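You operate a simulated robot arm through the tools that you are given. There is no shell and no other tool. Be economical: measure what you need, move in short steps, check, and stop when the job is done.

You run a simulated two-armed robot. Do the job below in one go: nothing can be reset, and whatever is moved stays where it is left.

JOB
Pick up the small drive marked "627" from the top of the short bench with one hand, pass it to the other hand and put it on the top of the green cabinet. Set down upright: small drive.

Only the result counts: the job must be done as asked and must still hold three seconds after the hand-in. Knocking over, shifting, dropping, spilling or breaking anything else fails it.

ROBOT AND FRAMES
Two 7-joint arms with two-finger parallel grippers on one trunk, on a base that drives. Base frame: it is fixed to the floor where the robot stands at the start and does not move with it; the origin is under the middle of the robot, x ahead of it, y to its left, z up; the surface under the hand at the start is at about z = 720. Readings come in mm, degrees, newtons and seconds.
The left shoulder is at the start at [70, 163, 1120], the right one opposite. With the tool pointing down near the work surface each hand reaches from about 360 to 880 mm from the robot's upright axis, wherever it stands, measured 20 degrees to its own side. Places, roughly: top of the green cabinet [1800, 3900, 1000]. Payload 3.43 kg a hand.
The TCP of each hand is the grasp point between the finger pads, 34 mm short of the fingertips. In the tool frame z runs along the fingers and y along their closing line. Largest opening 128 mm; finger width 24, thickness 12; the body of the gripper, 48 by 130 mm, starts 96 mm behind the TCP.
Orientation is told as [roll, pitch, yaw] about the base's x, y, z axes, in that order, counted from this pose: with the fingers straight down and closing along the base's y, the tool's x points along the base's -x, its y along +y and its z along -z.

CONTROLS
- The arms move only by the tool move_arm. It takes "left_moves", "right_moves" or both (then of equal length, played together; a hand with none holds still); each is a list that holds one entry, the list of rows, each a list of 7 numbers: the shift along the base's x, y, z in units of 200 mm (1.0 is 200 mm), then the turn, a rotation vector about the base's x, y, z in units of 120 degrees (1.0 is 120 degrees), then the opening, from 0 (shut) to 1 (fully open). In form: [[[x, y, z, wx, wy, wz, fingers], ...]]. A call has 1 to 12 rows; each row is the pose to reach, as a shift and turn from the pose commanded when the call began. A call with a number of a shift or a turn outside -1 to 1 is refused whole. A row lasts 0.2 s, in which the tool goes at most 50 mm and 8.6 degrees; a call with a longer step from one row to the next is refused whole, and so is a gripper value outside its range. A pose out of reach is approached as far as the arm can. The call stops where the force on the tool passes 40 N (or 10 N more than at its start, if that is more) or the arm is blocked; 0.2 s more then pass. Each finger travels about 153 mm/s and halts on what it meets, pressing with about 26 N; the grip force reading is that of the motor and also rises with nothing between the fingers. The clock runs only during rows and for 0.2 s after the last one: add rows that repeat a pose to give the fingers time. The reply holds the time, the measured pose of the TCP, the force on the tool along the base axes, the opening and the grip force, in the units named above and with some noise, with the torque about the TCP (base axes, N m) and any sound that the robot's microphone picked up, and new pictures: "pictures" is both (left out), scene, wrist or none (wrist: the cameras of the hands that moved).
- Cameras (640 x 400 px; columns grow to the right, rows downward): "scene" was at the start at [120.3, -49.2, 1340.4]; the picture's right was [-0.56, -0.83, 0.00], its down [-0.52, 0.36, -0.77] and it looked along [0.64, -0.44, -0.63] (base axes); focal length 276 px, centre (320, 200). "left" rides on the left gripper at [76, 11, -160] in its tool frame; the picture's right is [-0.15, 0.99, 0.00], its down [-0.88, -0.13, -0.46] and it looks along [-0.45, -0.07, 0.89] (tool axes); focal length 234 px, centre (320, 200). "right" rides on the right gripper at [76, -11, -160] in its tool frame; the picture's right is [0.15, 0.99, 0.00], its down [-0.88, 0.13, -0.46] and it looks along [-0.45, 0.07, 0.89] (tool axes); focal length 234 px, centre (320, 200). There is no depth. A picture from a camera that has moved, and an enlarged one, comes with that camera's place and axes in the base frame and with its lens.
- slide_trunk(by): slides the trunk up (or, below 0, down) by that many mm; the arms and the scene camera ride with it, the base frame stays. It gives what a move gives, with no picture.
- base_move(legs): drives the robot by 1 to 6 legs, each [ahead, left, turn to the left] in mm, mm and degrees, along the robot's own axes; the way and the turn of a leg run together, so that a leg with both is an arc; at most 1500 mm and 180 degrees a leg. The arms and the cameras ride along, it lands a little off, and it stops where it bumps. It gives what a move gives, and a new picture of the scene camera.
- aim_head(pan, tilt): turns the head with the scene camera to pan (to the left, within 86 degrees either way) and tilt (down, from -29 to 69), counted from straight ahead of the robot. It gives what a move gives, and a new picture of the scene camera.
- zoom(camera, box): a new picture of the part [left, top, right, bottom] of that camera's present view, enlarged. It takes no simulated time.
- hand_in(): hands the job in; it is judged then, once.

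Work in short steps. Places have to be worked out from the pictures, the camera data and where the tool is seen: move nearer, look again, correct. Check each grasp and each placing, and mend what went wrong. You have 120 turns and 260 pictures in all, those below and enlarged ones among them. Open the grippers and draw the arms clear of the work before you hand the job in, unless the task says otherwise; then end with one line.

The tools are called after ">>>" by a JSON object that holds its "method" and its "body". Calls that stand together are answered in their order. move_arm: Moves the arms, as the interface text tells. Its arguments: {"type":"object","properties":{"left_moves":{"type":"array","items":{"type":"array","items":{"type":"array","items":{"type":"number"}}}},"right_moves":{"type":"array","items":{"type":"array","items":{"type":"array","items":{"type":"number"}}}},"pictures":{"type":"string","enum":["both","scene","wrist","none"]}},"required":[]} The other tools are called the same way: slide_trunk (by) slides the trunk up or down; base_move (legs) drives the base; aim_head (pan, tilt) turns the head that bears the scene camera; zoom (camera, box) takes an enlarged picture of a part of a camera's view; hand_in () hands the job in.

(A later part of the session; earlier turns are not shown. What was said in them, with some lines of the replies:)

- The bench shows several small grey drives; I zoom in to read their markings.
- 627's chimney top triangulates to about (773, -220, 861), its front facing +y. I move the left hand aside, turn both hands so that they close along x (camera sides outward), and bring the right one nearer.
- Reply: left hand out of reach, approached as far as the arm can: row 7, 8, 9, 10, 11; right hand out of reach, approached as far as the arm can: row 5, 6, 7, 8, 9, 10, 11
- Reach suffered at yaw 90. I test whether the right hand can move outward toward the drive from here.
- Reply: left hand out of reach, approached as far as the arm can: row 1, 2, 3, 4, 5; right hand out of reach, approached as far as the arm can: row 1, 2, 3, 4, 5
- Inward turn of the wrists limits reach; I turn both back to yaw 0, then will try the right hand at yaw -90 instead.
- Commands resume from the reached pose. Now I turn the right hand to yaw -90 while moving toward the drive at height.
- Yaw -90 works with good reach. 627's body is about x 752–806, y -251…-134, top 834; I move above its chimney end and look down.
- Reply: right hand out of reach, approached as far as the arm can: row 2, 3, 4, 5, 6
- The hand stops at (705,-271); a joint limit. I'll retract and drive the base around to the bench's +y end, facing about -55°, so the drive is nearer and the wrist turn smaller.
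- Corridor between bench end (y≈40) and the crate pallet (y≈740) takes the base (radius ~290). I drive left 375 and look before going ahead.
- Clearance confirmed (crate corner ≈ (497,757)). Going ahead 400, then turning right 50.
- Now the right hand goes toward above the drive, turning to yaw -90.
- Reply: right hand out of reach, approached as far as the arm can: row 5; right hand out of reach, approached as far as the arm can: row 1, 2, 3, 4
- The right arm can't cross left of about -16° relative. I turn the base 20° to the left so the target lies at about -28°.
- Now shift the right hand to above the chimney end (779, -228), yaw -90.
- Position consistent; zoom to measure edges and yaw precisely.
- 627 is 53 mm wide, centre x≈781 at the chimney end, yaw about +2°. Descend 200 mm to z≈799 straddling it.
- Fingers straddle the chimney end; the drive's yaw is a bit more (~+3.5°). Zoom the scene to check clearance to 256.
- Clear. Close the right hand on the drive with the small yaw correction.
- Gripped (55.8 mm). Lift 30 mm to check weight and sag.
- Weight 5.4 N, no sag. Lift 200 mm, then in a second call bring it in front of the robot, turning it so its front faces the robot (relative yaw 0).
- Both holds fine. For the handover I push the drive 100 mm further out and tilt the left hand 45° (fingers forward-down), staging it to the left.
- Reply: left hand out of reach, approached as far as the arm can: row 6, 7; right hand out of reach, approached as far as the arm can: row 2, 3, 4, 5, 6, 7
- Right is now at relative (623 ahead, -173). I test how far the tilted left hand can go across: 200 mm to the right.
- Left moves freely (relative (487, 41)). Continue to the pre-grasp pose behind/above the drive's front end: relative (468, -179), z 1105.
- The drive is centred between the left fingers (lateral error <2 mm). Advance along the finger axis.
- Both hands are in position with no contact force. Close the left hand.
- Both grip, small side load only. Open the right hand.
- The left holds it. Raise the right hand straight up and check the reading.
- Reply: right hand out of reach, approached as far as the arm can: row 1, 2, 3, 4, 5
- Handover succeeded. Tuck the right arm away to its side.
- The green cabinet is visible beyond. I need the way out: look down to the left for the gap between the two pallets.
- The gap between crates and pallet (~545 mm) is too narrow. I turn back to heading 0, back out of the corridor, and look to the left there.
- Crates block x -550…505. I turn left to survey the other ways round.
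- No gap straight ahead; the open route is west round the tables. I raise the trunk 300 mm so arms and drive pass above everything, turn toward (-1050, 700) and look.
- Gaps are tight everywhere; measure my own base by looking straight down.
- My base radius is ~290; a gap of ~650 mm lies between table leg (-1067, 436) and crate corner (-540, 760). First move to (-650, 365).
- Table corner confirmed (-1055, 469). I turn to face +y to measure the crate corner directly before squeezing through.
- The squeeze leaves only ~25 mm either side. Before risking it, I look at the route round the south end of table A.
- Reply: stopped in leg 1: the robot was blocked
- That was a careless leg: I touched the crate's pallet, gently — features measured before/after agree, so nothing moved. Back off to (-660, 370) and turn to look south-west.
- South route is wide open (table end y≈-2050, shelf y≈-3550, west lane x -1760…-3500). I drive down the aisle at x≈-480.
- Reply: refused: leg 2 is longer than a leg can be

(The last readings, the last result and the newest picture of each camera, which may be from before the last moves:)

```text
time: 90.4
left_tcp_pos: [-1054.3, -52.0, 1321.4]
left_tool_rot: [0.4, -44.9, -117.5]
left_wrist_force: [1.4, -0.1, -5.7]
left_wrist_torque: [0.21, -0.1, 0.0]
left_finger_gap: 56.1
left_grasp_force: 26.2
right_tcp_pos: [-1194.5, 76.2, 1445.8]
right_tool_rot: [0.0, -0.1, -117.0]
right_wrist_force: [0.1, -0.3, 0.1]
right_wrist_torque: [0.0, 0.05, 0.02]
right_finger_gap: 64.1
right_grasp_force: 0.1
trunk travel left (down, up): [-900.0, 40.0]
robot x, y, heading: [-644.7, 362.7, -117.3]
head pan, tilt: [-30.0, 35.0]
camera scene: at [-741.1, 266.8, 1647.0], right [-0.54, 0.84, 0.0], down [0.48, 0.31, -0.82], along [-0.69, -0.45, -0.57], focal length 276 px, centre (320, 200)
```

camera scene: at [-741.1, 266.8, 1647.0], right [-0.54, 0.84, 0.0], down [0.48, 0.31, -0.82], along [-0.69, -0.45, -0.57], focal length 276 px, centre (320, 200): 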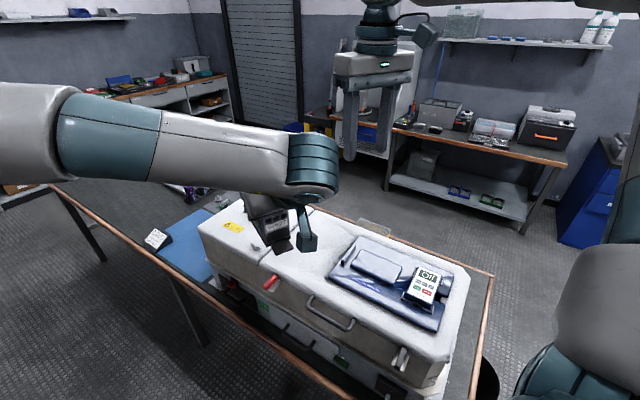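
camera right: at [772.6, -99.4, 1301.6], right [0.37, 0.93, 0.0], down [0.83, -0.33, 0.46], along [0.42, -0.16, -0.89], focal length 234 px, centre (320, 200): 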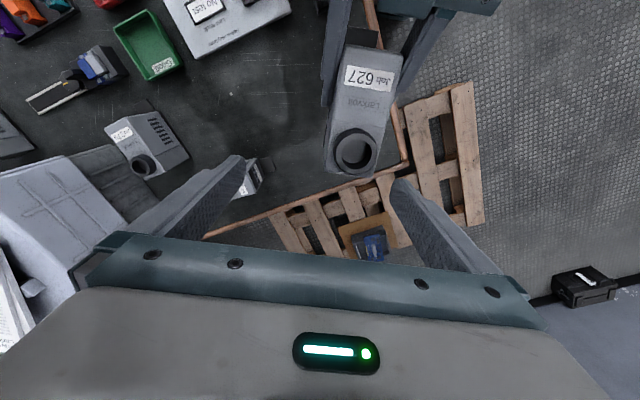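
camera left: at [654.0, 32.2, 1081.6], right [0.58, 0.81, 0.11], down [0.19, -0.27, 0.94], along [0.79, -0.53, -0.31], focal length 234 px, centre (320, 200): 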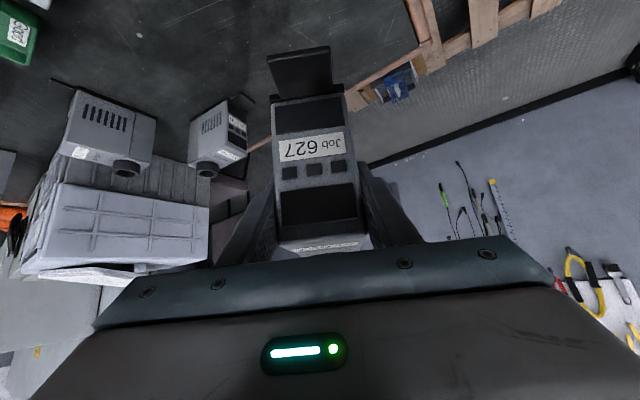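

West lane is clear too. Retry with shorter legs.

>>> {"method": "base_move", "body": {"legs": [[0, 0, 27], [1400, 150, 0], [1450, 0, 0]]}}

>>> {"method": "aim_head", "body": {"pan": -50, "tilt": 30}}

```text
time: 105.6
left_tcp_pos: [-678.0, -3047.7, 1321.8]
left_tool_rot: [0.4, -45.0, -90.5]
left_wrist_force: [-0.3, -0.2, -5.5]
left_wrist_torque: [0.17, 0.02, 0.01]
left_finger_gap: 55.6
left_grasp_force: 25.6
right_tcp_pos: [-861.9, -2997.0, 1445.8]
right_tool_rot: [0.1, 0.0, -90.1]
right_wrist_force: [-0.5, 0.1, 0.0]
right_wrist_torque: [0.0, -0.02, 0.0]
right_finger_gap: 64.2
right_grasp_force: 0.0
trunk travel left (down, up): [-900.0, 40.0]
robot x, y, heading: [-495.7, -2494.2, -90.2]
head pan, tilt: [-30.0, 35.0]
camera scene: at [-543.5, -2621.6, 1647.1], right [-0.86, 0.5, 0.0], down [0.29, 0.5, -0.82], along [-0.41, -0.71, -0.57], focal length 276 px, centre (320, 200)
```

scene: 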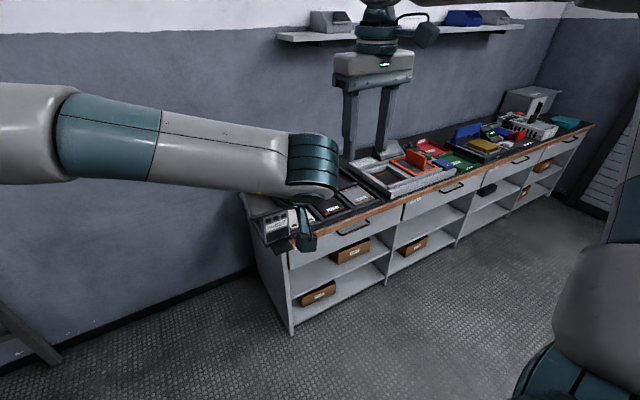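

```text
time: 106.4
left_tcp_pos: [-677.8, -3048.6, 1322.0]
left_tool_rot: [0.4, -44.8, -90.5]
left_wrist_force: [-1.0, 0.6, -4.9]
left_wrist_torque: [0.19, 0.04, 0.0]
left_finger_gap: 55.5
left_grasp_force: 26.4
right_tcp_pos: [-861.6, -2998.6, 1446.4]
right_tool_rot: [0.0, -0.1, -90.2]
right_wrist_force: [0.1, -0.4, -0.5]
right_wrist_torque: [0.0, 0.0, -0.04]
right_finger_gap: 64.0
right_grasp_force: 0.1
trunk travel left (down, up): [-900.0, 40.0]
robot x, y, heading: [-496.9, -2496.0, -90.4]
head pan, tilt: [-50.0, 30.0]
camera scene: at [-568.7, -2604.7, 1654.8], right [-0.64, 0.77, 0.0], down [0.38, 0.32, -0.87], along [-0.66, -0.55, -0.5], focal length 276 px, centre (320, 200)
```

scene: 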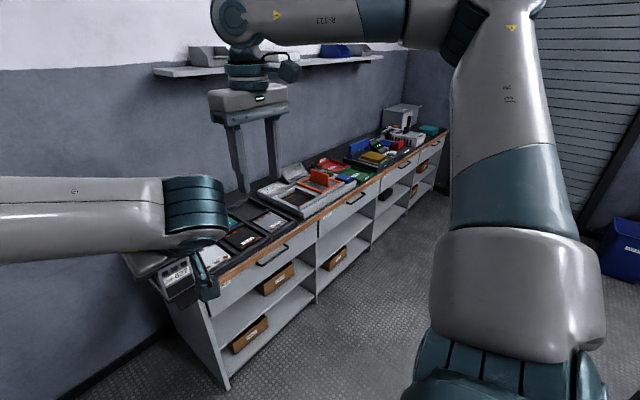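

Shelf front at y≈-3500. I go 230 further, turn right to face west, and look.

>>> {"method": "base_move", "body": {"legs": [[230, 0, 0], [0, 0, -90]]}}

>>> {"method": "aim_head", "body": {"pan": 0, "tilt": 40}}

```text
time: 111.9
left_tcp_pos: [-1055.1, -2548.8, 1321.1]
left_tool_rot: [0.3, -44.9, 179.9]
left_wrist_force: [-0.5, 0.1, -5.7]
left_wrist_torque: [0.01, -0.25, -0.01]
left_finger_gap: 55.7
left_grasp_force: 25.5
right_tcp_pos: [-1005.4, -2365.3, 1445.5]
right_tool_rot: [0.0, -0.2, -179.7]
right_wrist_force: [0.0, -0.8, 0.0]
right_wrist_torque: [-0.03, -0.04, 0.0]
right_finger_gap: 63.9
right_grasp_force: 0.0
trunk travel left (down, up): [-900.0, 40.0]
robot x, y, heading: [-500.9, -2728.4, -179.8]
head pan, tilt: [-50.0, 30.0]
camera scene: at [-609.6, -2656.1, 1654.8], right [0.76, 0.65, 0.0], down [0.32, -0.38, -0.87], along [-0.56, 0.66, -0.5], focal length 276 px, centre (320, 200)
```

scene: 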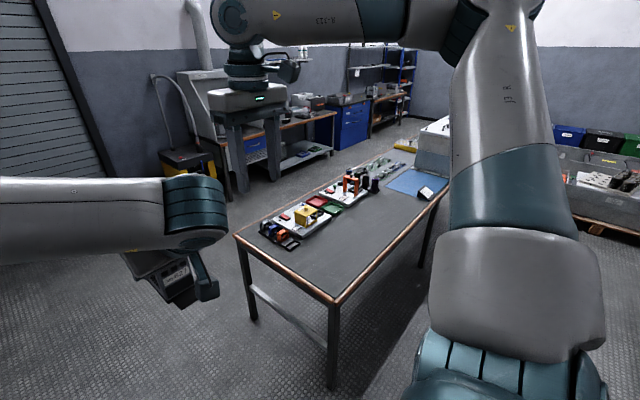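

```text
time: 113.1
left_tcp_pos: [-1054.2, -2547.8, 1320.0]
left_tool_rot: [0.4, -44.9, 179.9]
left_wrist_force: [0.0, -0.4, -6.0]
left_wrist_torque: [-0.01, -0.26, -0.01]
left_finger_gap: 56.0
left_grasp_force: 26.0
right_tcp_pos: [-1005.4, -2364.5, 1446.1]
right_tool_rot: [0.1, 0.0, -179.8]
right_wrist_force: [0.1, -0.1, 0.0]
right_wrist_torque: [0.03, 0.04, -0.01]
right_finger_gap: 63.9
right_grasp_force: 0.0
trunk travel left (down, up): [-900.0, 40.0]
robot x, y, heading: [-500.2, -2726.2, -179.6]
head pan, tilt: [0.0, 40.0]
camera scene: at [-636.0, -2725.2, 1639.5], right [0.0, 1.0, 0.0], down [0.64, 0.0, -0.77], along [-0.77, 0.0, -0.64], focal length 276 px, centre (320, 200)
```

scene: 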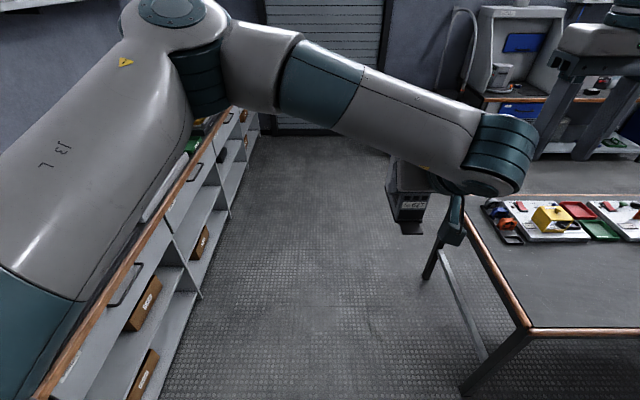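

Clear lane. Drive west 2050 mm, then turn to face north (+y).

>>> {"method": "base_move", "body": {"legs": [[1050, 0, 0], [1000, 0, 0], [0, 0, -90]]}}

```text
time: 127.2
left_tcp_pos: [-2404.2, -2200.4, 1320.1]
left_tool_rot: [0.5, -44.8, 90.3]
left_wrist_force: [0.2, 0.4, -5.4]
left_wrist_torque: [-0.22, -0.01, -0.03]
left_finger_gap: 56.2
left_grasp_force: 25.8
right_tcp_pos: [-2219.5, -2248.8, 1446.1]
right_tool_rot: [0.2, -0.1, 90.8]
right_wrist_force: [-1.2, -0.4, -0.2]
right_wrist_torque: [0.01, 0.04, -0.01]
right_finger_gap: 64.2
right_grasp_force: 0.1
trunk travel left (down, up): [-900.0, 40.0]
robot x, y, heading: [-2574.3, -2755.8, 90.7]
head pan, tilt: [0.0, 40.0]
camera scene: at [-2578.3, -2621.6, 1639.4], right [1.0, 0.01, 0.0], down [0.01, -0.64, -0.77], along [-0.01, 0.77, -0.64], focal length 276 px, centre (320, 200)
```

scene: 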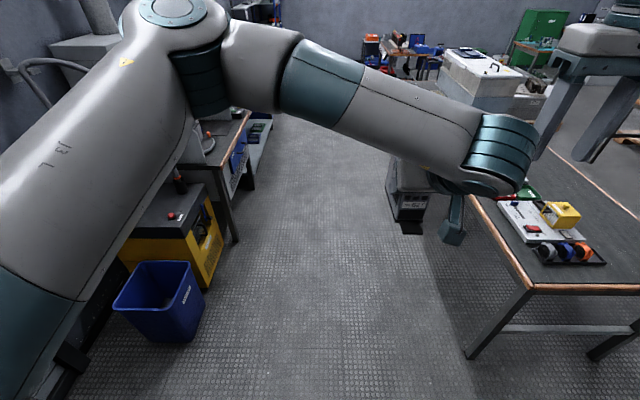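

Lane is clear (x -3330…-1780). Drive north 3000 mm and look.

>>> {"method": "base_move", "body": {"legs": [[1500, 20, 0], [1450, 20, 0]]}}

>>> {"method": "aim_head", "body": {"pan": -15, "tilt": 30}}

```text
refused: leg 1 is longer than a leg can be; nothing moved
```

```text
time: 128.0
left_tcp_pos: [-2404.1, -2201.7, 1321.3]
left_tool_rot: [0.5, -44.8, 90.2]
left_wrist_force: [-0.6, -0.1, -6.9]
left_wrist_torque: [-0.22, -0.02, -0.01]
left_finger_gap: 56.1
left_grasp_force: 25.3
right_tcp_pos: [-2219.6, -2249.0, 1446.4]
right_tool_rot: [0.0, -0.1, 90.7]
right_wrist_force: [-0.3, -0.1, -0.7]
right_wrist_torque: [-0.01, 0.0, 0.02]
right_finger_gap: 64.0
right_grasp_force: 0.1
trunk travel left (down, up): [-900.0, 40.0]
robot x, y, heading: [-2579.0, -2753.9, 90.5]
head pan, tilt: [-15.0, 30.0]
camera scene: at [-2554.4, -2619.3, 1654.8], right [0.97, -0.25, 0.0], down [-0.12, -0.49, -0.87], along [0.21, 0.84, -0.5], focal length 276 px, centre (320, 200)
```

scene: 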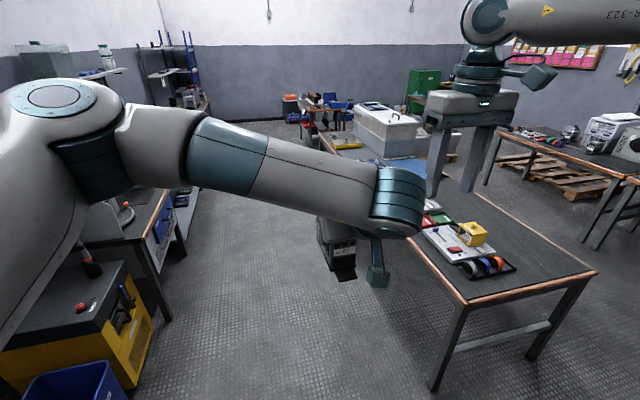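

The whole lane north is clear; drive it in legs under the limit.

>>> {"method": "base_move", "body": {"legs": [[1480, 0, 0], [1480, 0, 0], [600, 0, 0]]}}

```text
time: 145.2
left_tcp_pos: [-2516.3, 1349.4, 1320.6]
left_tool_rot: [0.4, -44.9, 91.9]
left_wrist_force: [0.2, 0.2, -5.8]
left_wrist_torque: [-0.19, 0.0, 0.02]
left_finger_gap: 56.1
left_grasp_force: 26.3
right_tcp_pos: [-2331.1, 1304.7, 1446.8]
right_tool_rot: [0.2, -0.3, 92.3]
right_wrist_force: [0.5, 1.3, 0.8]
right_wrist_torque: [0.0, 0.02, -0.01]
right_finger_gap: 64.2
right_grasp_force: 0.1
trunk travel left (down, up): [-900.0, 40.0]
robot x, y, heading: [-2671.7, 789.0, 92.1]
head pan, tilt: [-15.0, 30.0]
camera scene: at [-2655.7, 926.2, 1655.0], right [0.98, -0.22, 0.0], down [-0.11, -0.49, -0.87], along [0.19, 0.84, -0.5], focal length 276 px, centre (320, 200)
```

scene: 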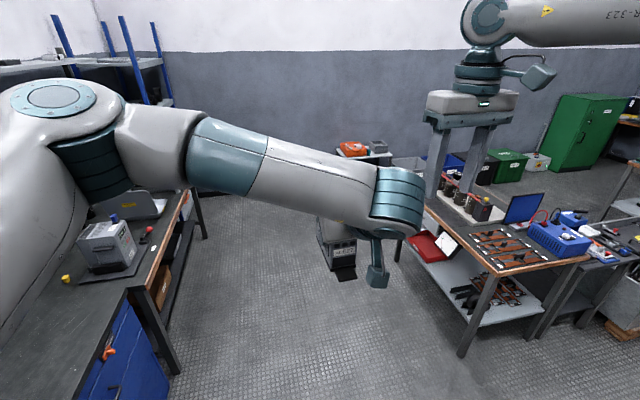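

Clear again. Go north to y≈3090 (between tables, y<2540, and the bins, y≈3640), then face east.

>>> {"method": "base_move", "body": {"legs": [[1200, -80, 0], [1100, -80, 0], [0, 0, -92]]}}

>>> {"method": "aim_head", "body": {"pan": 0, "tilt": 30}}

```text
time: 160.7
left_tcp_pos: [-2040.4, 2904.8, 1320.8]
left_tool_rot: [0.5, -44.9, -4.5]
left_wrist_force: [0.3, 0.6, -5.3]
left_wrist_torque: [0.02, 0.25, -0.02]
left_finger_gap: 55.9
left_grasp_force: 25.7
right_tcp_pos: [-2103.3, 2725.5, 1445.8]
right_tool_rot: [0.1, -0.1, -4.1]
right_wrist_force: [-0.4, -0.7, -0.5]
right_wrist_torque: [0.0, -0.02, -0.01]
right_finger_gap: 63.9
right_grasp_force: 0.0
trunk travel left (down, up): [-900.0, 40.0]
robot x, y, heading: [-2581.3, 3128.2, -4.1]
head pan, tilt: [-15.0, 30.0]
camera scene: at [-2444.8, 3088.5, 1654.8], right [-0.33, -0.94, 0.0], down [-0.47, 0.16, -0.87], along [0.82, -0.28, -0.5], focal length 276 px, centre (320, 200)
```

scene: 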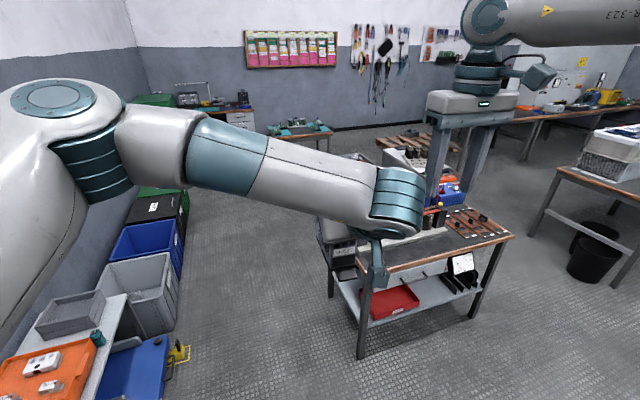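

```text
time: 161.5
left_tcp_pos: [-2041.1, 2904.7, 1320.7]
left_tool_rot: [0.4, -44.8, -4.6]
left_wrist_force: [-0.3, 0.8, -5.3]
left_wrist_torque: [0.04, 0.22, -0.02]
left_finger_gap: 56.0
left_grasp_force: 25.8
right_tcp_pos: [-2104.7, 2724.0, 1445.1]
right_tool_rot: [0.2, 0.0, -4.1]
right_wrist_force: [0.0, -0.6, -0.6]
right_wrist_torque: [0.01, -0.01, -0.01]
right_finger_gap: 63.7
right_grasp_force: 0.1
trunk travel left (down, up): [-900.0, 40.0]
robot x, y, heading: [-2578.8, 3123.5, -4.1]
head pan, tilt: [0.0, 30.0]
camera scene: at [-2440.3, 3111.1, 1654.8], right [-0.07, -1.0, 0.0], down [-0.5, 0.04, -0.87], along [0.86, -0.06, -0.5], focal length 276 px, centre (320, 200)
```

scene: 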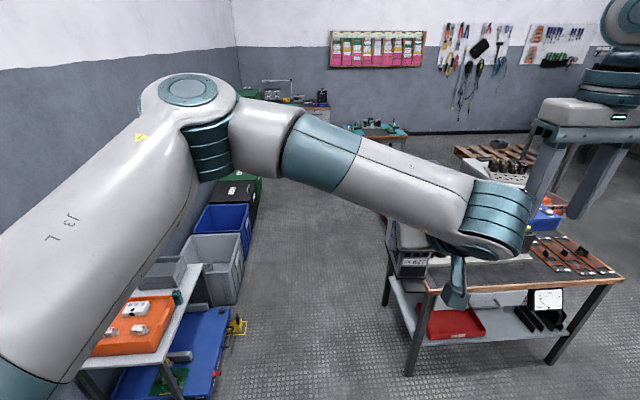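

Corridor y 2553…3600. Straighten and drive east along y≈3080.

>>> {"method": "base_move", "body": {"legs": [[0, 0, 4], [1300, -45, 0], [1300, 0, 0]]}}

>>> {"method": "aim_head", "body": {"pan": 10, "tilt": 25}}

```text
time: 174.5
left_tcp_pos: [535.9, 2895.6, 1321.0]
left_tool_rot: [0.3, -44.9, -0.8]
left_wrist_force: [0.3, -0.7, -6.5]
left_wrist_torque: [0.0, 0.21, -0.02]
left_finger_gap: 55.7
left_grasp_force: 25.6
right_tcp_pos: [486.4, 2713.7, 1446.2]
right_tool_rot: [0.2, -0.1, -0.3]
right_wrist_force: [0.5, 0.3, 0.3]
right_wrist_torque: [-0.03, -0.01, 0.03]
right_finger_gap: 64.1
right_grasp_force: 0.1
trunk travel left (down, up): [-900.0, 40.0]
robot x, y, heading: [-13.4, 3081.8, -0.4]
head pan, tilt: [0.0, 30.0]
camera scene: at [125.5, 3076.2, 1654.9], right [-0.01, -1.0, 0.0], down [-0.5, 0.0, -0.87], along [0.87, -0.01, -0.5], focal length 276 px, centre (320, 200)
```

scene: 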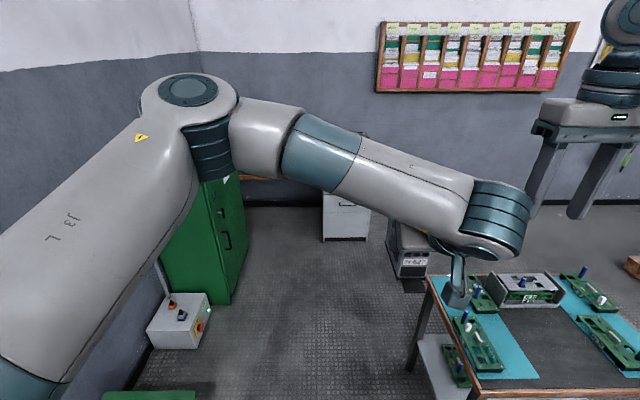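

```text
time: 175.2
left_tcp_pos: [538.3, 2895.5, 1321.2]
left_tool_rot: [0.4, -44.8, -0.7]
left_wrist_force: [-0.2, 0.1, -5.5]
left_wrist_torque: [-0.05, 0.22, 0.03]
left_finger_gap: 56.1
left_grasp_force: 25.4
right_tcp_pos: [487.2, 2713.1, 1446.6]
right_tool_rot: [0.1, 0.0, -0.3]
right_wrist_force: [0.4, 0.2, -0.2]
right_wrist_torque: [0.02, -0.01, 0.02]
right_finger_gap: 63.8
right_grasp_force: 0.1
trunk travel left (down, up): [-900.0, 40.0]
robot x, y, heading: [-13.6, 3079.0, -0.2]
head pan, tilt: [10.0, 25.0]
camera scene: at [126.8, 3092.2, 1662.8], right [0.17, -0.99, 0.0], down [-0.42, -0.07, -0.91], along [0.89, 0.15, -0.42], focal length 276 px, centre (320, 200)
```

scene: 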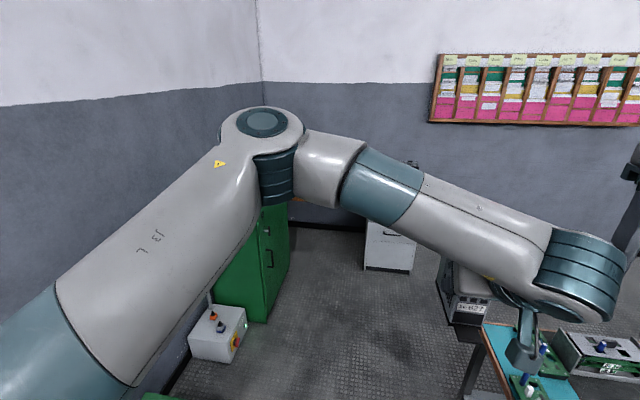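

Cabinet front ≈ y 3700, x 1530–2015; desk begins x≈2230. Drive to about (1605, 3200) and turn to face it.

>>> {"method": "base_move", "body": {"legs": [[1000, 40, 0], [615, 85, 0], [0, 0, 90]]}}

>>> {"method": "aim_head", "body": {"pan": 0, "tilt": 40}}

```text
time: 187.3
left_tcp_pos: [1783.4, 3745.7, 1320.5]
left_tool_rot: [0.4, -44.9, 89.5]
left_wrist_force: [-0.1, 0.4, -5.8]
left_wrist_torque: [-0.22, 0.01, 0.05]
left_finger_gap: 55.9
left_grasp_force: 25.6
right_tcp_pos: [1967.3, 3695.1, 1445.4]
right_tool_rot: [0.1, 0.0, 90.0]
right_wrist_force: [0.0, 0.4, -0.7]
right_wrist_torque: [-0.01, -0.02, 0.01]
right_finger_gap: 64.0
right_grasp_force: 0.2
trunk travel left (down, up): [-900.0, 40.0]
robot x, y, heading: [1601.0, 3191.2, 90.1]
head pan, tilt: [10.0, 25.0]
camera scene: at [1587.8, 3332.8, 1662.8], right [0.98, 0.17, 0.0], down [0.07, -0.42, -0.91], along [-0.16, 0.89, -0.42], focal length 276 px, centre (320, 200)
```

scene: 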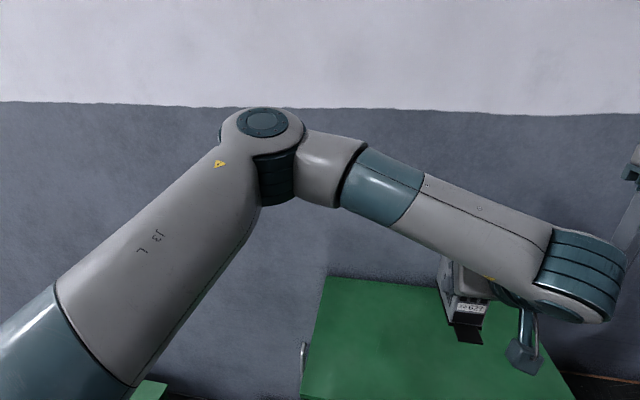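

```text
time: 188.1
left_tcp_pos: [1781.4, 3745.9, 1320.1]
left_tool_rot: [0.4, -44.7, 89.5]
left_wrist_force: [-0.8, 0.1, -7.0]
left_wrist_torque: [-0.19, -0.04, -0.01]
left_finger_gap: 55.6
left_grasp_force: 26.2
right_tcp_pos: [1966.3, 3696.6, 1446.8]
right_tool_rot: [0.1, -0.1, 89.9]
right_wrist_force: [-0.1, -0.6, -0.7]
right_wrist_torque: [0.02, -0.03, -0.01]
right_finger_gap: 64.1
right_grasp_force: 0.1
trunk travel left (down, up): [-900.0, 40.0]
robot x, y, heading: [1599.3, 3192.8, 89.8]
head pan, tilt: [0.0, 40.0]
camera scene: at [1603.2, 3327.4, 1639.5], right [1.0, 0.0, 0.0], down [0.0, -0.64, -0.77], along [0.0, 0.77, -0.64], focal length 276 px, centre (320, 200)
```

scene: 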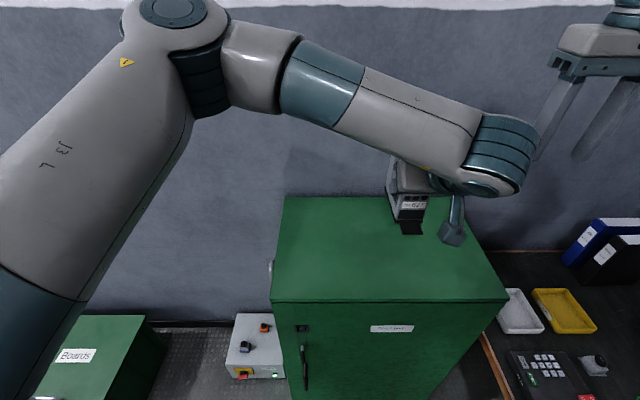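

Cabinet top is empty: x 1480–2072, y 3696–4114. I roll ahead 90 mm and zoom to check the drive's attitude.

>>> {"method": "base_move", "body": {"legs": [[90, 0, 0]]}}

>>> {"method": "zoom", "body": {"camera": "scene", "box": [340, 120, 560, 260]}}

>>> {"method": "zoom", "body": {"camera": "right", "box": [0, 0, 640, 400]}}

```text
time: 189.2
left_tcp_pos: [1783.5, 3827.5, 1323.5]
left_tool_rot: [0.5, -45.2, 89.4]
left_wrist_force: [1.1, -0.6, -4.9]
left_wrist_torque: [-0.19, -0.01, -0.01]
left_finger_gap: 55.8
left_grasp_force: 26.3
right_tcp_pos: [1966.2, 3775.8, 1449.9]
right_tool_rot: [0.0, -0.5, 90.0]
right_wrist_force: [-0.2, -1.6, 0.4]
right_wrist_torque: [0.12, 0.01, -0.01]
right_finger_gap: 63.6
right_grasp_force: 0.1
trunk travel left (down, up): [-900.0, 40.0]
robot x, y, heading: [1601.1, 3275.4, 89.8]
head pan, tilt: [0.0, 40.0]
camera scene: at [1603.4, 3406.8, 1640.5], right [1.0, 0.0, 0.0], down [0.0, -0.64, -0.77], along [0.0, 0.77, -0.64], focal length 276 px, centre (320, 200)
```

scene: 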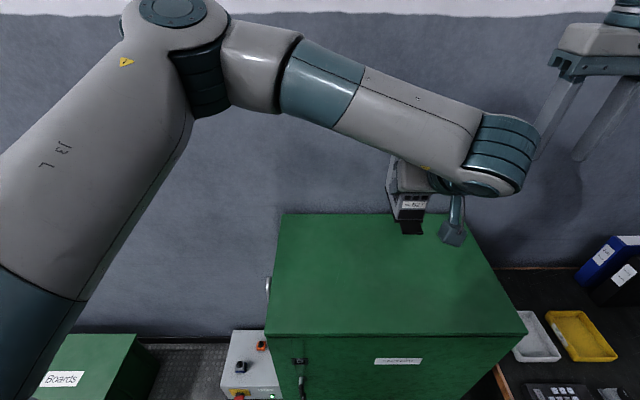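

```text
2.86 times, centred on (450, 190) of scene
camera zoom: at [1603.4, 3406.8, 1640.5], right [1.0, 0.0, 0.0], down [0.0, -0.64, -0.77], along [0.0, 0.77, -0.64], focal length 788 px, centre (-51, 229)
```

zoom: 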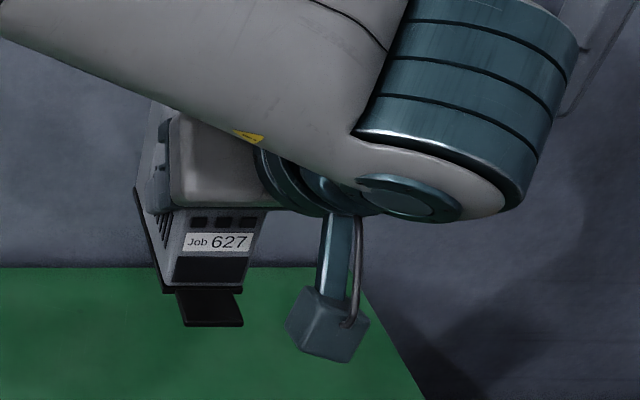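

```text
1.00 times, centred on (320, 200) of right (not enlarged: the box is as wide or as high as the picture)
camera zoom: at [1977.7, 3699.1, 1608.1], right [-0.99, -0.15, 0.0], down [-0.13, 0.88, 0.46], along [-0.07, 0.46, -0.89], focal length 234 px, centre (320, 200)
```

zoom: 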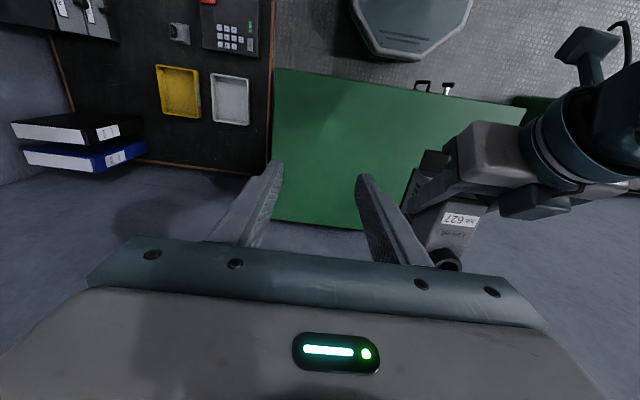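

Use the left wrist camera to compare the drive's attitude in the hand with the handover picture.

>>> {"method": "zoom", "body": {"camera": "left", "box": [0, 0, 640, 400]}}

```text
1.00 times, centred on (320, 200) of left (not enlarged: the box is as wide or as high as the picture)
camera zoom: at [1770.9, 3659.1, 1384.0], right [-0.99, 0.11, 0.11], down [0.14, 0.3, 0.95], along [0.07, 0.95, -0.31], focal length 234 px, centre (320, 200)
```

zoom: 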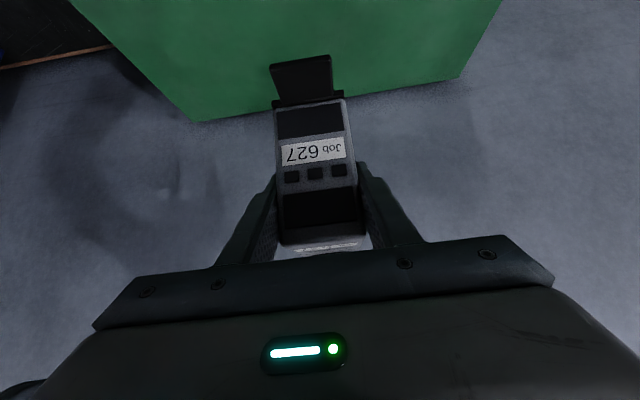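

Seems nearly level. Zoom on the drive's lower side edge for a precise check.

>>> {"method": "zoom", "body": {"camera": "scene", "box": [375, 145, 439, 240]}}

```text
4.21 times, centred on (407, 192) of scene
camera zoom: at [1603.4, 3406.8, 1640.5], right [1.0, 0.0, 0.0], down [0.0, -0.64, -0.77], along [0.0, 0.77, -0.64], focal length 1162 px, centre (-46, 232)
```

zoom: 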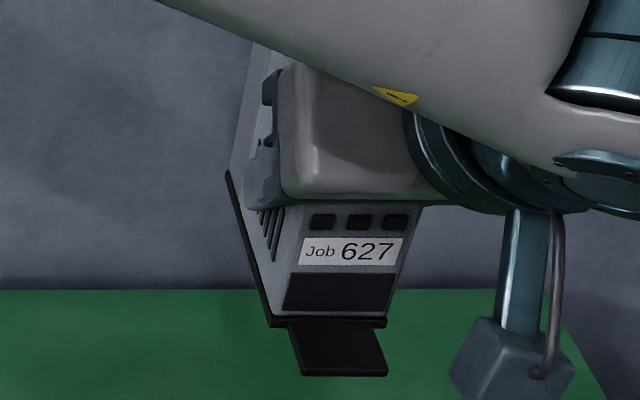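

Edge slope 0.281 vs 0.286 expected for level: good. Lower the trunk 200 mm (drive bottom ≈1050).

>>> {"method": "slide_trunk", "body": {"by": -200}}

>>> {"method": "zoom", "body": {"camera": "scene", "box": [340, 100, 560, 260]}}

```text
time: 191.4
left_tcp_pos: [1783.9, 3834.1, 1120.5]
left_tool_rot: [0.4, -44.8, 89.4]
left_wrist_force: [-0.8, -0.3, -5.9]
left_wrist_torque: [-0.21, 0.0, 0.0]
left_finger_gap: 55.8
left_grasp_force: 26.1
right_tcp_pos: [1966.3, 3784.7, 1246.1]
right_tool_rot: [0.2, 0.0, 89.9]
right_wrist_force: [0.0, -0.3, -0.1]
right_wrist_torque: [-0.02, 0.0, 0.02]
right_finger_gap: 64.0
right_grasp_force: 0.0
trunk travel left (down, up): [-700.0, 240.0]
robot x, y, heading: [1603.4, 3281.4, 89.8]
head pan, tilt: [0.0, 40.0]
```

```text
2.50 times, centred on (450, 180) of scene
camera zoom: at [1603.6, 3416.1, 1439.5], right [1.0, 0.0, 0.0], down [0.0, -0.64, -0.77], along [0.0, 0.77, -0.64], focal length 690 px, centre (-5, 250)
```

zoom: 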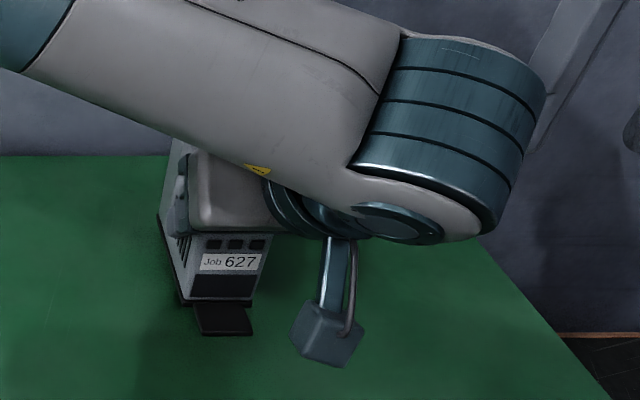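

Lower by arm 38 mm gently and check the force.

>>> {"method": "move_arm", "body": {"left_moves": [[[0, 0, -0.05, 0, 0, 0, 0], [0, 0, -0.1, 0, 0, 0, 0], [0, 0, -0.15, 0, 0, 0, 0], [0, 0, -0.19, 0, 0, 0, 0], [0, 0, -0.19, 0, 0, 0, 0]]], "pictures": "wrist"}}

```text
time: 192.6
left_tcp_pos: [1784.6, 3833.9, 1085.4]
left_tool_rot: [0.2, -45.1, 89.6]
left_wrist_force: [2.2, 3.6, 18.2]
left_wrist_torque: [-0.01, -0.64, -0.03]
left_finger_gap: 55.9
left_grasp_force: 26.3
right_tcp_pos: [1965.5, 3782.0, 1247.0]
right_tool_rot: [0.0, -0.2, 90.0]
right_wrist_force: [0.1, 0.0, -0.1]
right_wrist_torque: [-0.04, -0.01, -0.01]
right_finger_gap: 63.7
right_grasp_force: 0.0
trunk travel left (down, up): [-700.0, 240.0]
robot x, y, heading: [1604.6, 3281.1, 89.5]
head pan, tilt: [0.0, 40.0]
camera left: at [1771.7, 3665.7, 1145.4], right [-0.99, 0.11, 0.11], down [0.13, 0.3, 0.95], along [0.07, 0.95, -0.31], focal length 234 px, centre (320, 200)
```

left: 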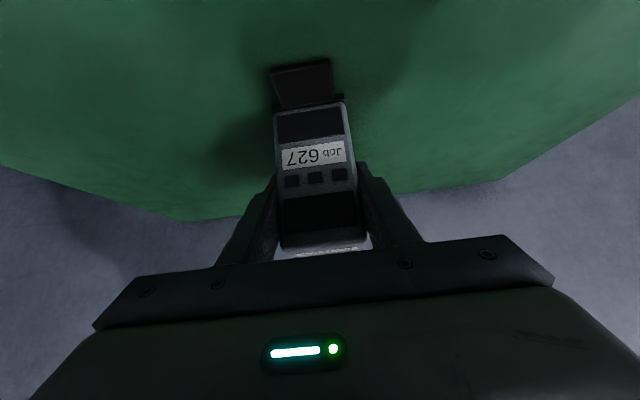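

Contact (≈24 N, along the full side edge – level in pitch). Ease off 2.5 mm and open the left hand.

>>> {"method": "move_arm", "body": {"left_moves": [[[0, 0, 0.012, 0, 0, 0, 0], [0, 0, 0.012, 0, 0, 0, 0], [0, 0, 0.012, 0, 0, 0, 0.6], [0, 0, 0.012, 0, 0, 0, 1], [0, 0, 0.012, 0, 0, 0, 1], [0, 0, 0.012, 0, 0, 0, 1]]], "pictures": "both"}}

```text
time: 194.0
left_tcp_pos: [1783.2, 3832.3, 1085.3]
left_tool_rot: [0.5, -44.9, 89.5]
left_wrist_force: [0.5, -0.6, 0.0]
left_wrist_torque: [-0.02, 0.02, -0.03]
left_finger_gap: 127.9
left_grasp_force: 0.1
right_tcp_pos: [1966.6, 3783.7, 1246.0]
right_tool_rot: [0.1, -0.2, 89.8]
right_wrist_force: [-0.2, 0.8, -0.5]
right_wrist_torque: [0.02, 0.02, -0.01]
right_finger_gap: 63.9
right_grasp_force: 0.0
trunk travel left (down, up): [-700.0, 240.0]
robot x, y, heading: [1604.5, 3281.2, 90.3]
head pan, tilt: [0.0, 40.0]
camera scene: at [1603.5, 3415.5, 1439.5], right [1.0, 0.0, 0.0], down [0.0, -0.64, -0.77], along [0.0, 0.77, -0.64], focal length 276 px, centre (320, 200)
camera left: at [1771.2, 3666.4, 1146.5], right [-0.99, 0.11, 0.11], down [0.14, 0.3, 0.94], along [0.07, 0.95, -0.31], focal length 234 px, centre (320, 200)
```

scene: 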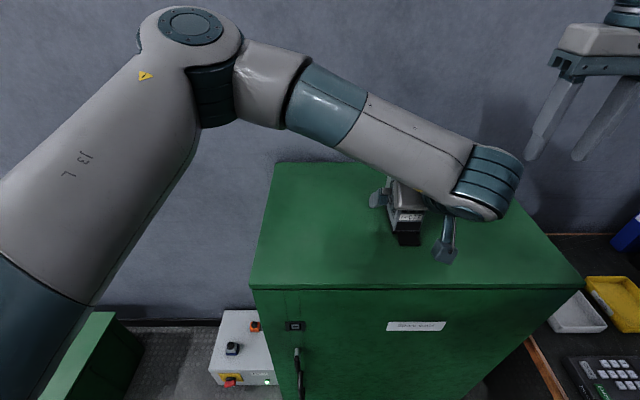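
left: 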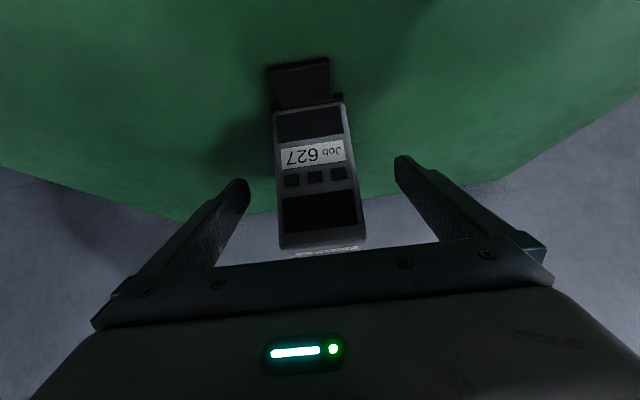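

Released; the drive stands. Retract the left hand back along its finger axis.

>>> {"method": "move_arm", "body": {"left_moves": [[[0, -0.08, 0.08, 0, 0, 0, 1], [0, -0.17, 0.17, 0, 0, 0, 1], [0, -0.28, 0.28, 0, 0, 0, 1], [0, -0.4, 0.4, 0, 0, 0, 1], [0, -0.55, 0.55, 0, 0, 0, 1], [0, -0.7, 0.7, 0, 0, 0, 1], [0, -0.85, 0.85, 0, 0, 0, 1]]]}}

>>> {"method": "base_move", "body": {"legs": [[-250, 0, 0]]}}

```text
time: 195.6
left_tcp_pos: [1782.7, 3659.2, 1256.4]
left_tool_rot: [0.5, -44.9, 89.4]
left_wrist_force: [0.4, -0.2, 1.4]
left_wrist_torque: [0.02, -0.01, 0.02]
left_finger_gap: 127.8
left_grasp_force: 0.0
right_tcp_pos: [1965.6, 3782.6, 1247.2]
right_tool_rot: [0.2, -0.2, 89.9]
right_wrist_force: [0.5, -0.1, -1.6]
right_wrist_torque: [0.05, 0.04, 0.01]
right_finger_gap: 63.7
right_grasp_force: 0.0
trunk travel left (down, up): [-700.0, 240.0]
robot x, y, heading: [1601.8, 3284.4, 89.9]
head pan, tilt: [0.0, 40.0]
camera scene: at [1603.7, 3413.5, 1439.7], right [1.0, 0.0, 0.0], down [0.0, -0.64, -0.77], along [0.0, 0.77, -0.64], focal length 276 px, centre (320, 200)
camera left: at [1771.2, 3492.6, 1316.6], right [-0.99, 0.11, 0.11], down [0.14, 0.3, 0.94], along [0.07, 0.95, -0.31], focal length 234 px, centre (320, 200)
```

scene: 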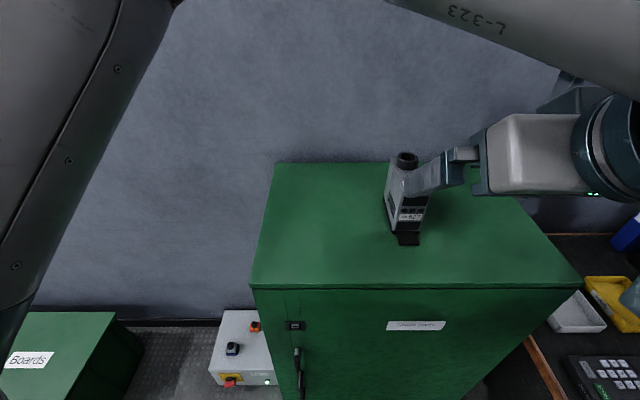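
left: 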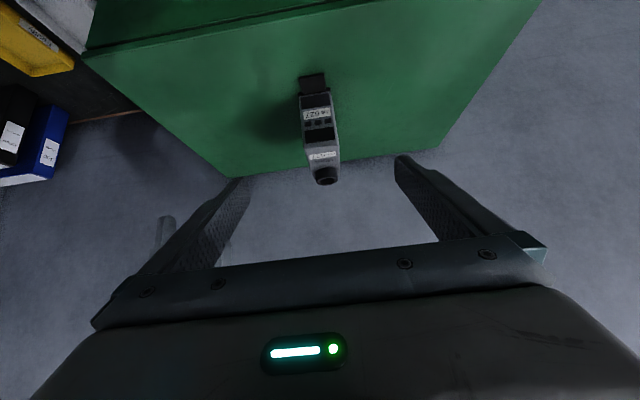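

```text
time: 197.4
left_tcp_pos: [1782.6, 3413.9, 1254.9]
left_tool_rot: [0.4, -44.8, 89.6]
left_wrist_force: [-0.3, 0.6, -0.6]
left_wrist_torque: [0.0, -0.01, 0.03]
left_finger_gap: 128.1
left_grasp_force: 0.0
right_tcp_pos: [1963.5, 3535.9, 1246.4]
right_tool_rot: [0.1, -0.1, 90.1]
right_wrist_force: [-0.3, 0.3, -0.2]
right_wrist_torque: [-0.01, 0.0, 0.03]
right_finger_gap: 64.0
right_grasp_force: 0.1
trunk travel left (down, up): [-700.0, 240.0]
robot x, y, heading: [1601.8, 3030.9, 90.1]
head pan, tilt: [0.0, 40.0]
camera scene: at [1602.8, 3167.1, 1439.4], right [1.0, 0.0, 0.0], down [0.0, -0.64, -0.77], along [0.0, 0.77, -0.64], focal length 276 px, centre (320, 200)
```

scene: 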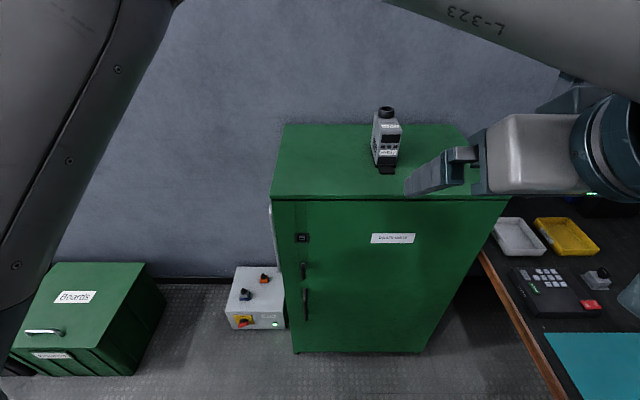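

The drive stands upright on the cabinet and arms are clear. Open the right hand fully and check once more.

>>> {"method": "move_arm", "body": {"right_moves": [[[0, 0, 0, 0, 0, 0, 0.8], [0, 0, 0, 0, 0, 0, 1], [0, 0, 0, 0, 0, 0, 1]]], "pictures": "none"}}

>>> {"method": "zoom", "body": {"camera": "scene", "box": [330, 90, 450, 190]}}

```text
time: 198.2
left_tcp_pos: [1782.0, 3412.7, 1256.6]
left_tool_rot: [0.4, -45.0, 89.6]
left_wrist_force: [0.8, 0.2, -1.2]
left_wrist_torque: [0.0, 0.0, 0.01]
left_finger_gap: 127.8
left_grasp_force: 0.0
right_tcp_pos: [1963.6, 3534.5, 1247.5]
right_tool_rot: [0.0, -0.1, 90.0]
right_wrist_force: [-0.6, 0.1, -0.4]
right_wrist_torque: [-0.02, -0.01, 0.0]
right_finger_gap: 128.1
right_grasp_force: 0.0
trunk travel left (down, up): [-700.0, 240.0]
robot x, y, heading: [1603.1, 3029.5, 89.8]
head pan, tilt: [0.0, 40.0]
```

```text
4.00 times, centred on (390, 140) of scene
camera zoom: at [1602.7, 3165.6, 1439.6], right [1.0, 0.0, 0.0], down [0.0, -0.64, -0.77], along [0.0, 0.77, -0.64], focal length 1103 px, centre (40, 440)
```

zoom: 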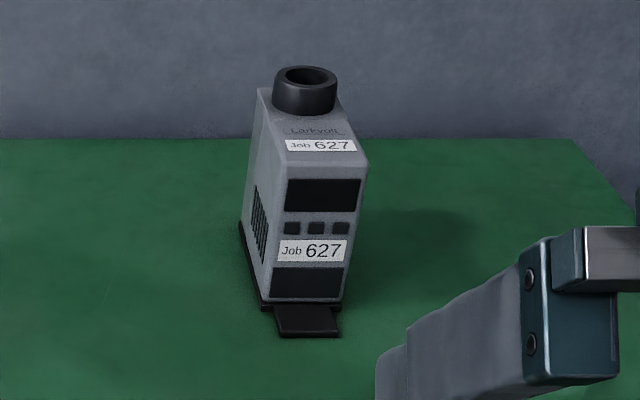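

Drive 627 is upright on the cabinet top, both hands are open and clear; I hand in.

>>> {"method": "hand_in", "body": {}}

```text
The job is handed in.
```

Drive 627 was picked up with the right hand, passed to the left hand in mid-air and now stands upright on the green cabinet. On the way there the base bumped a crate pallet once; my before-and-after measurements showed no shift, though only to about 15 mm.
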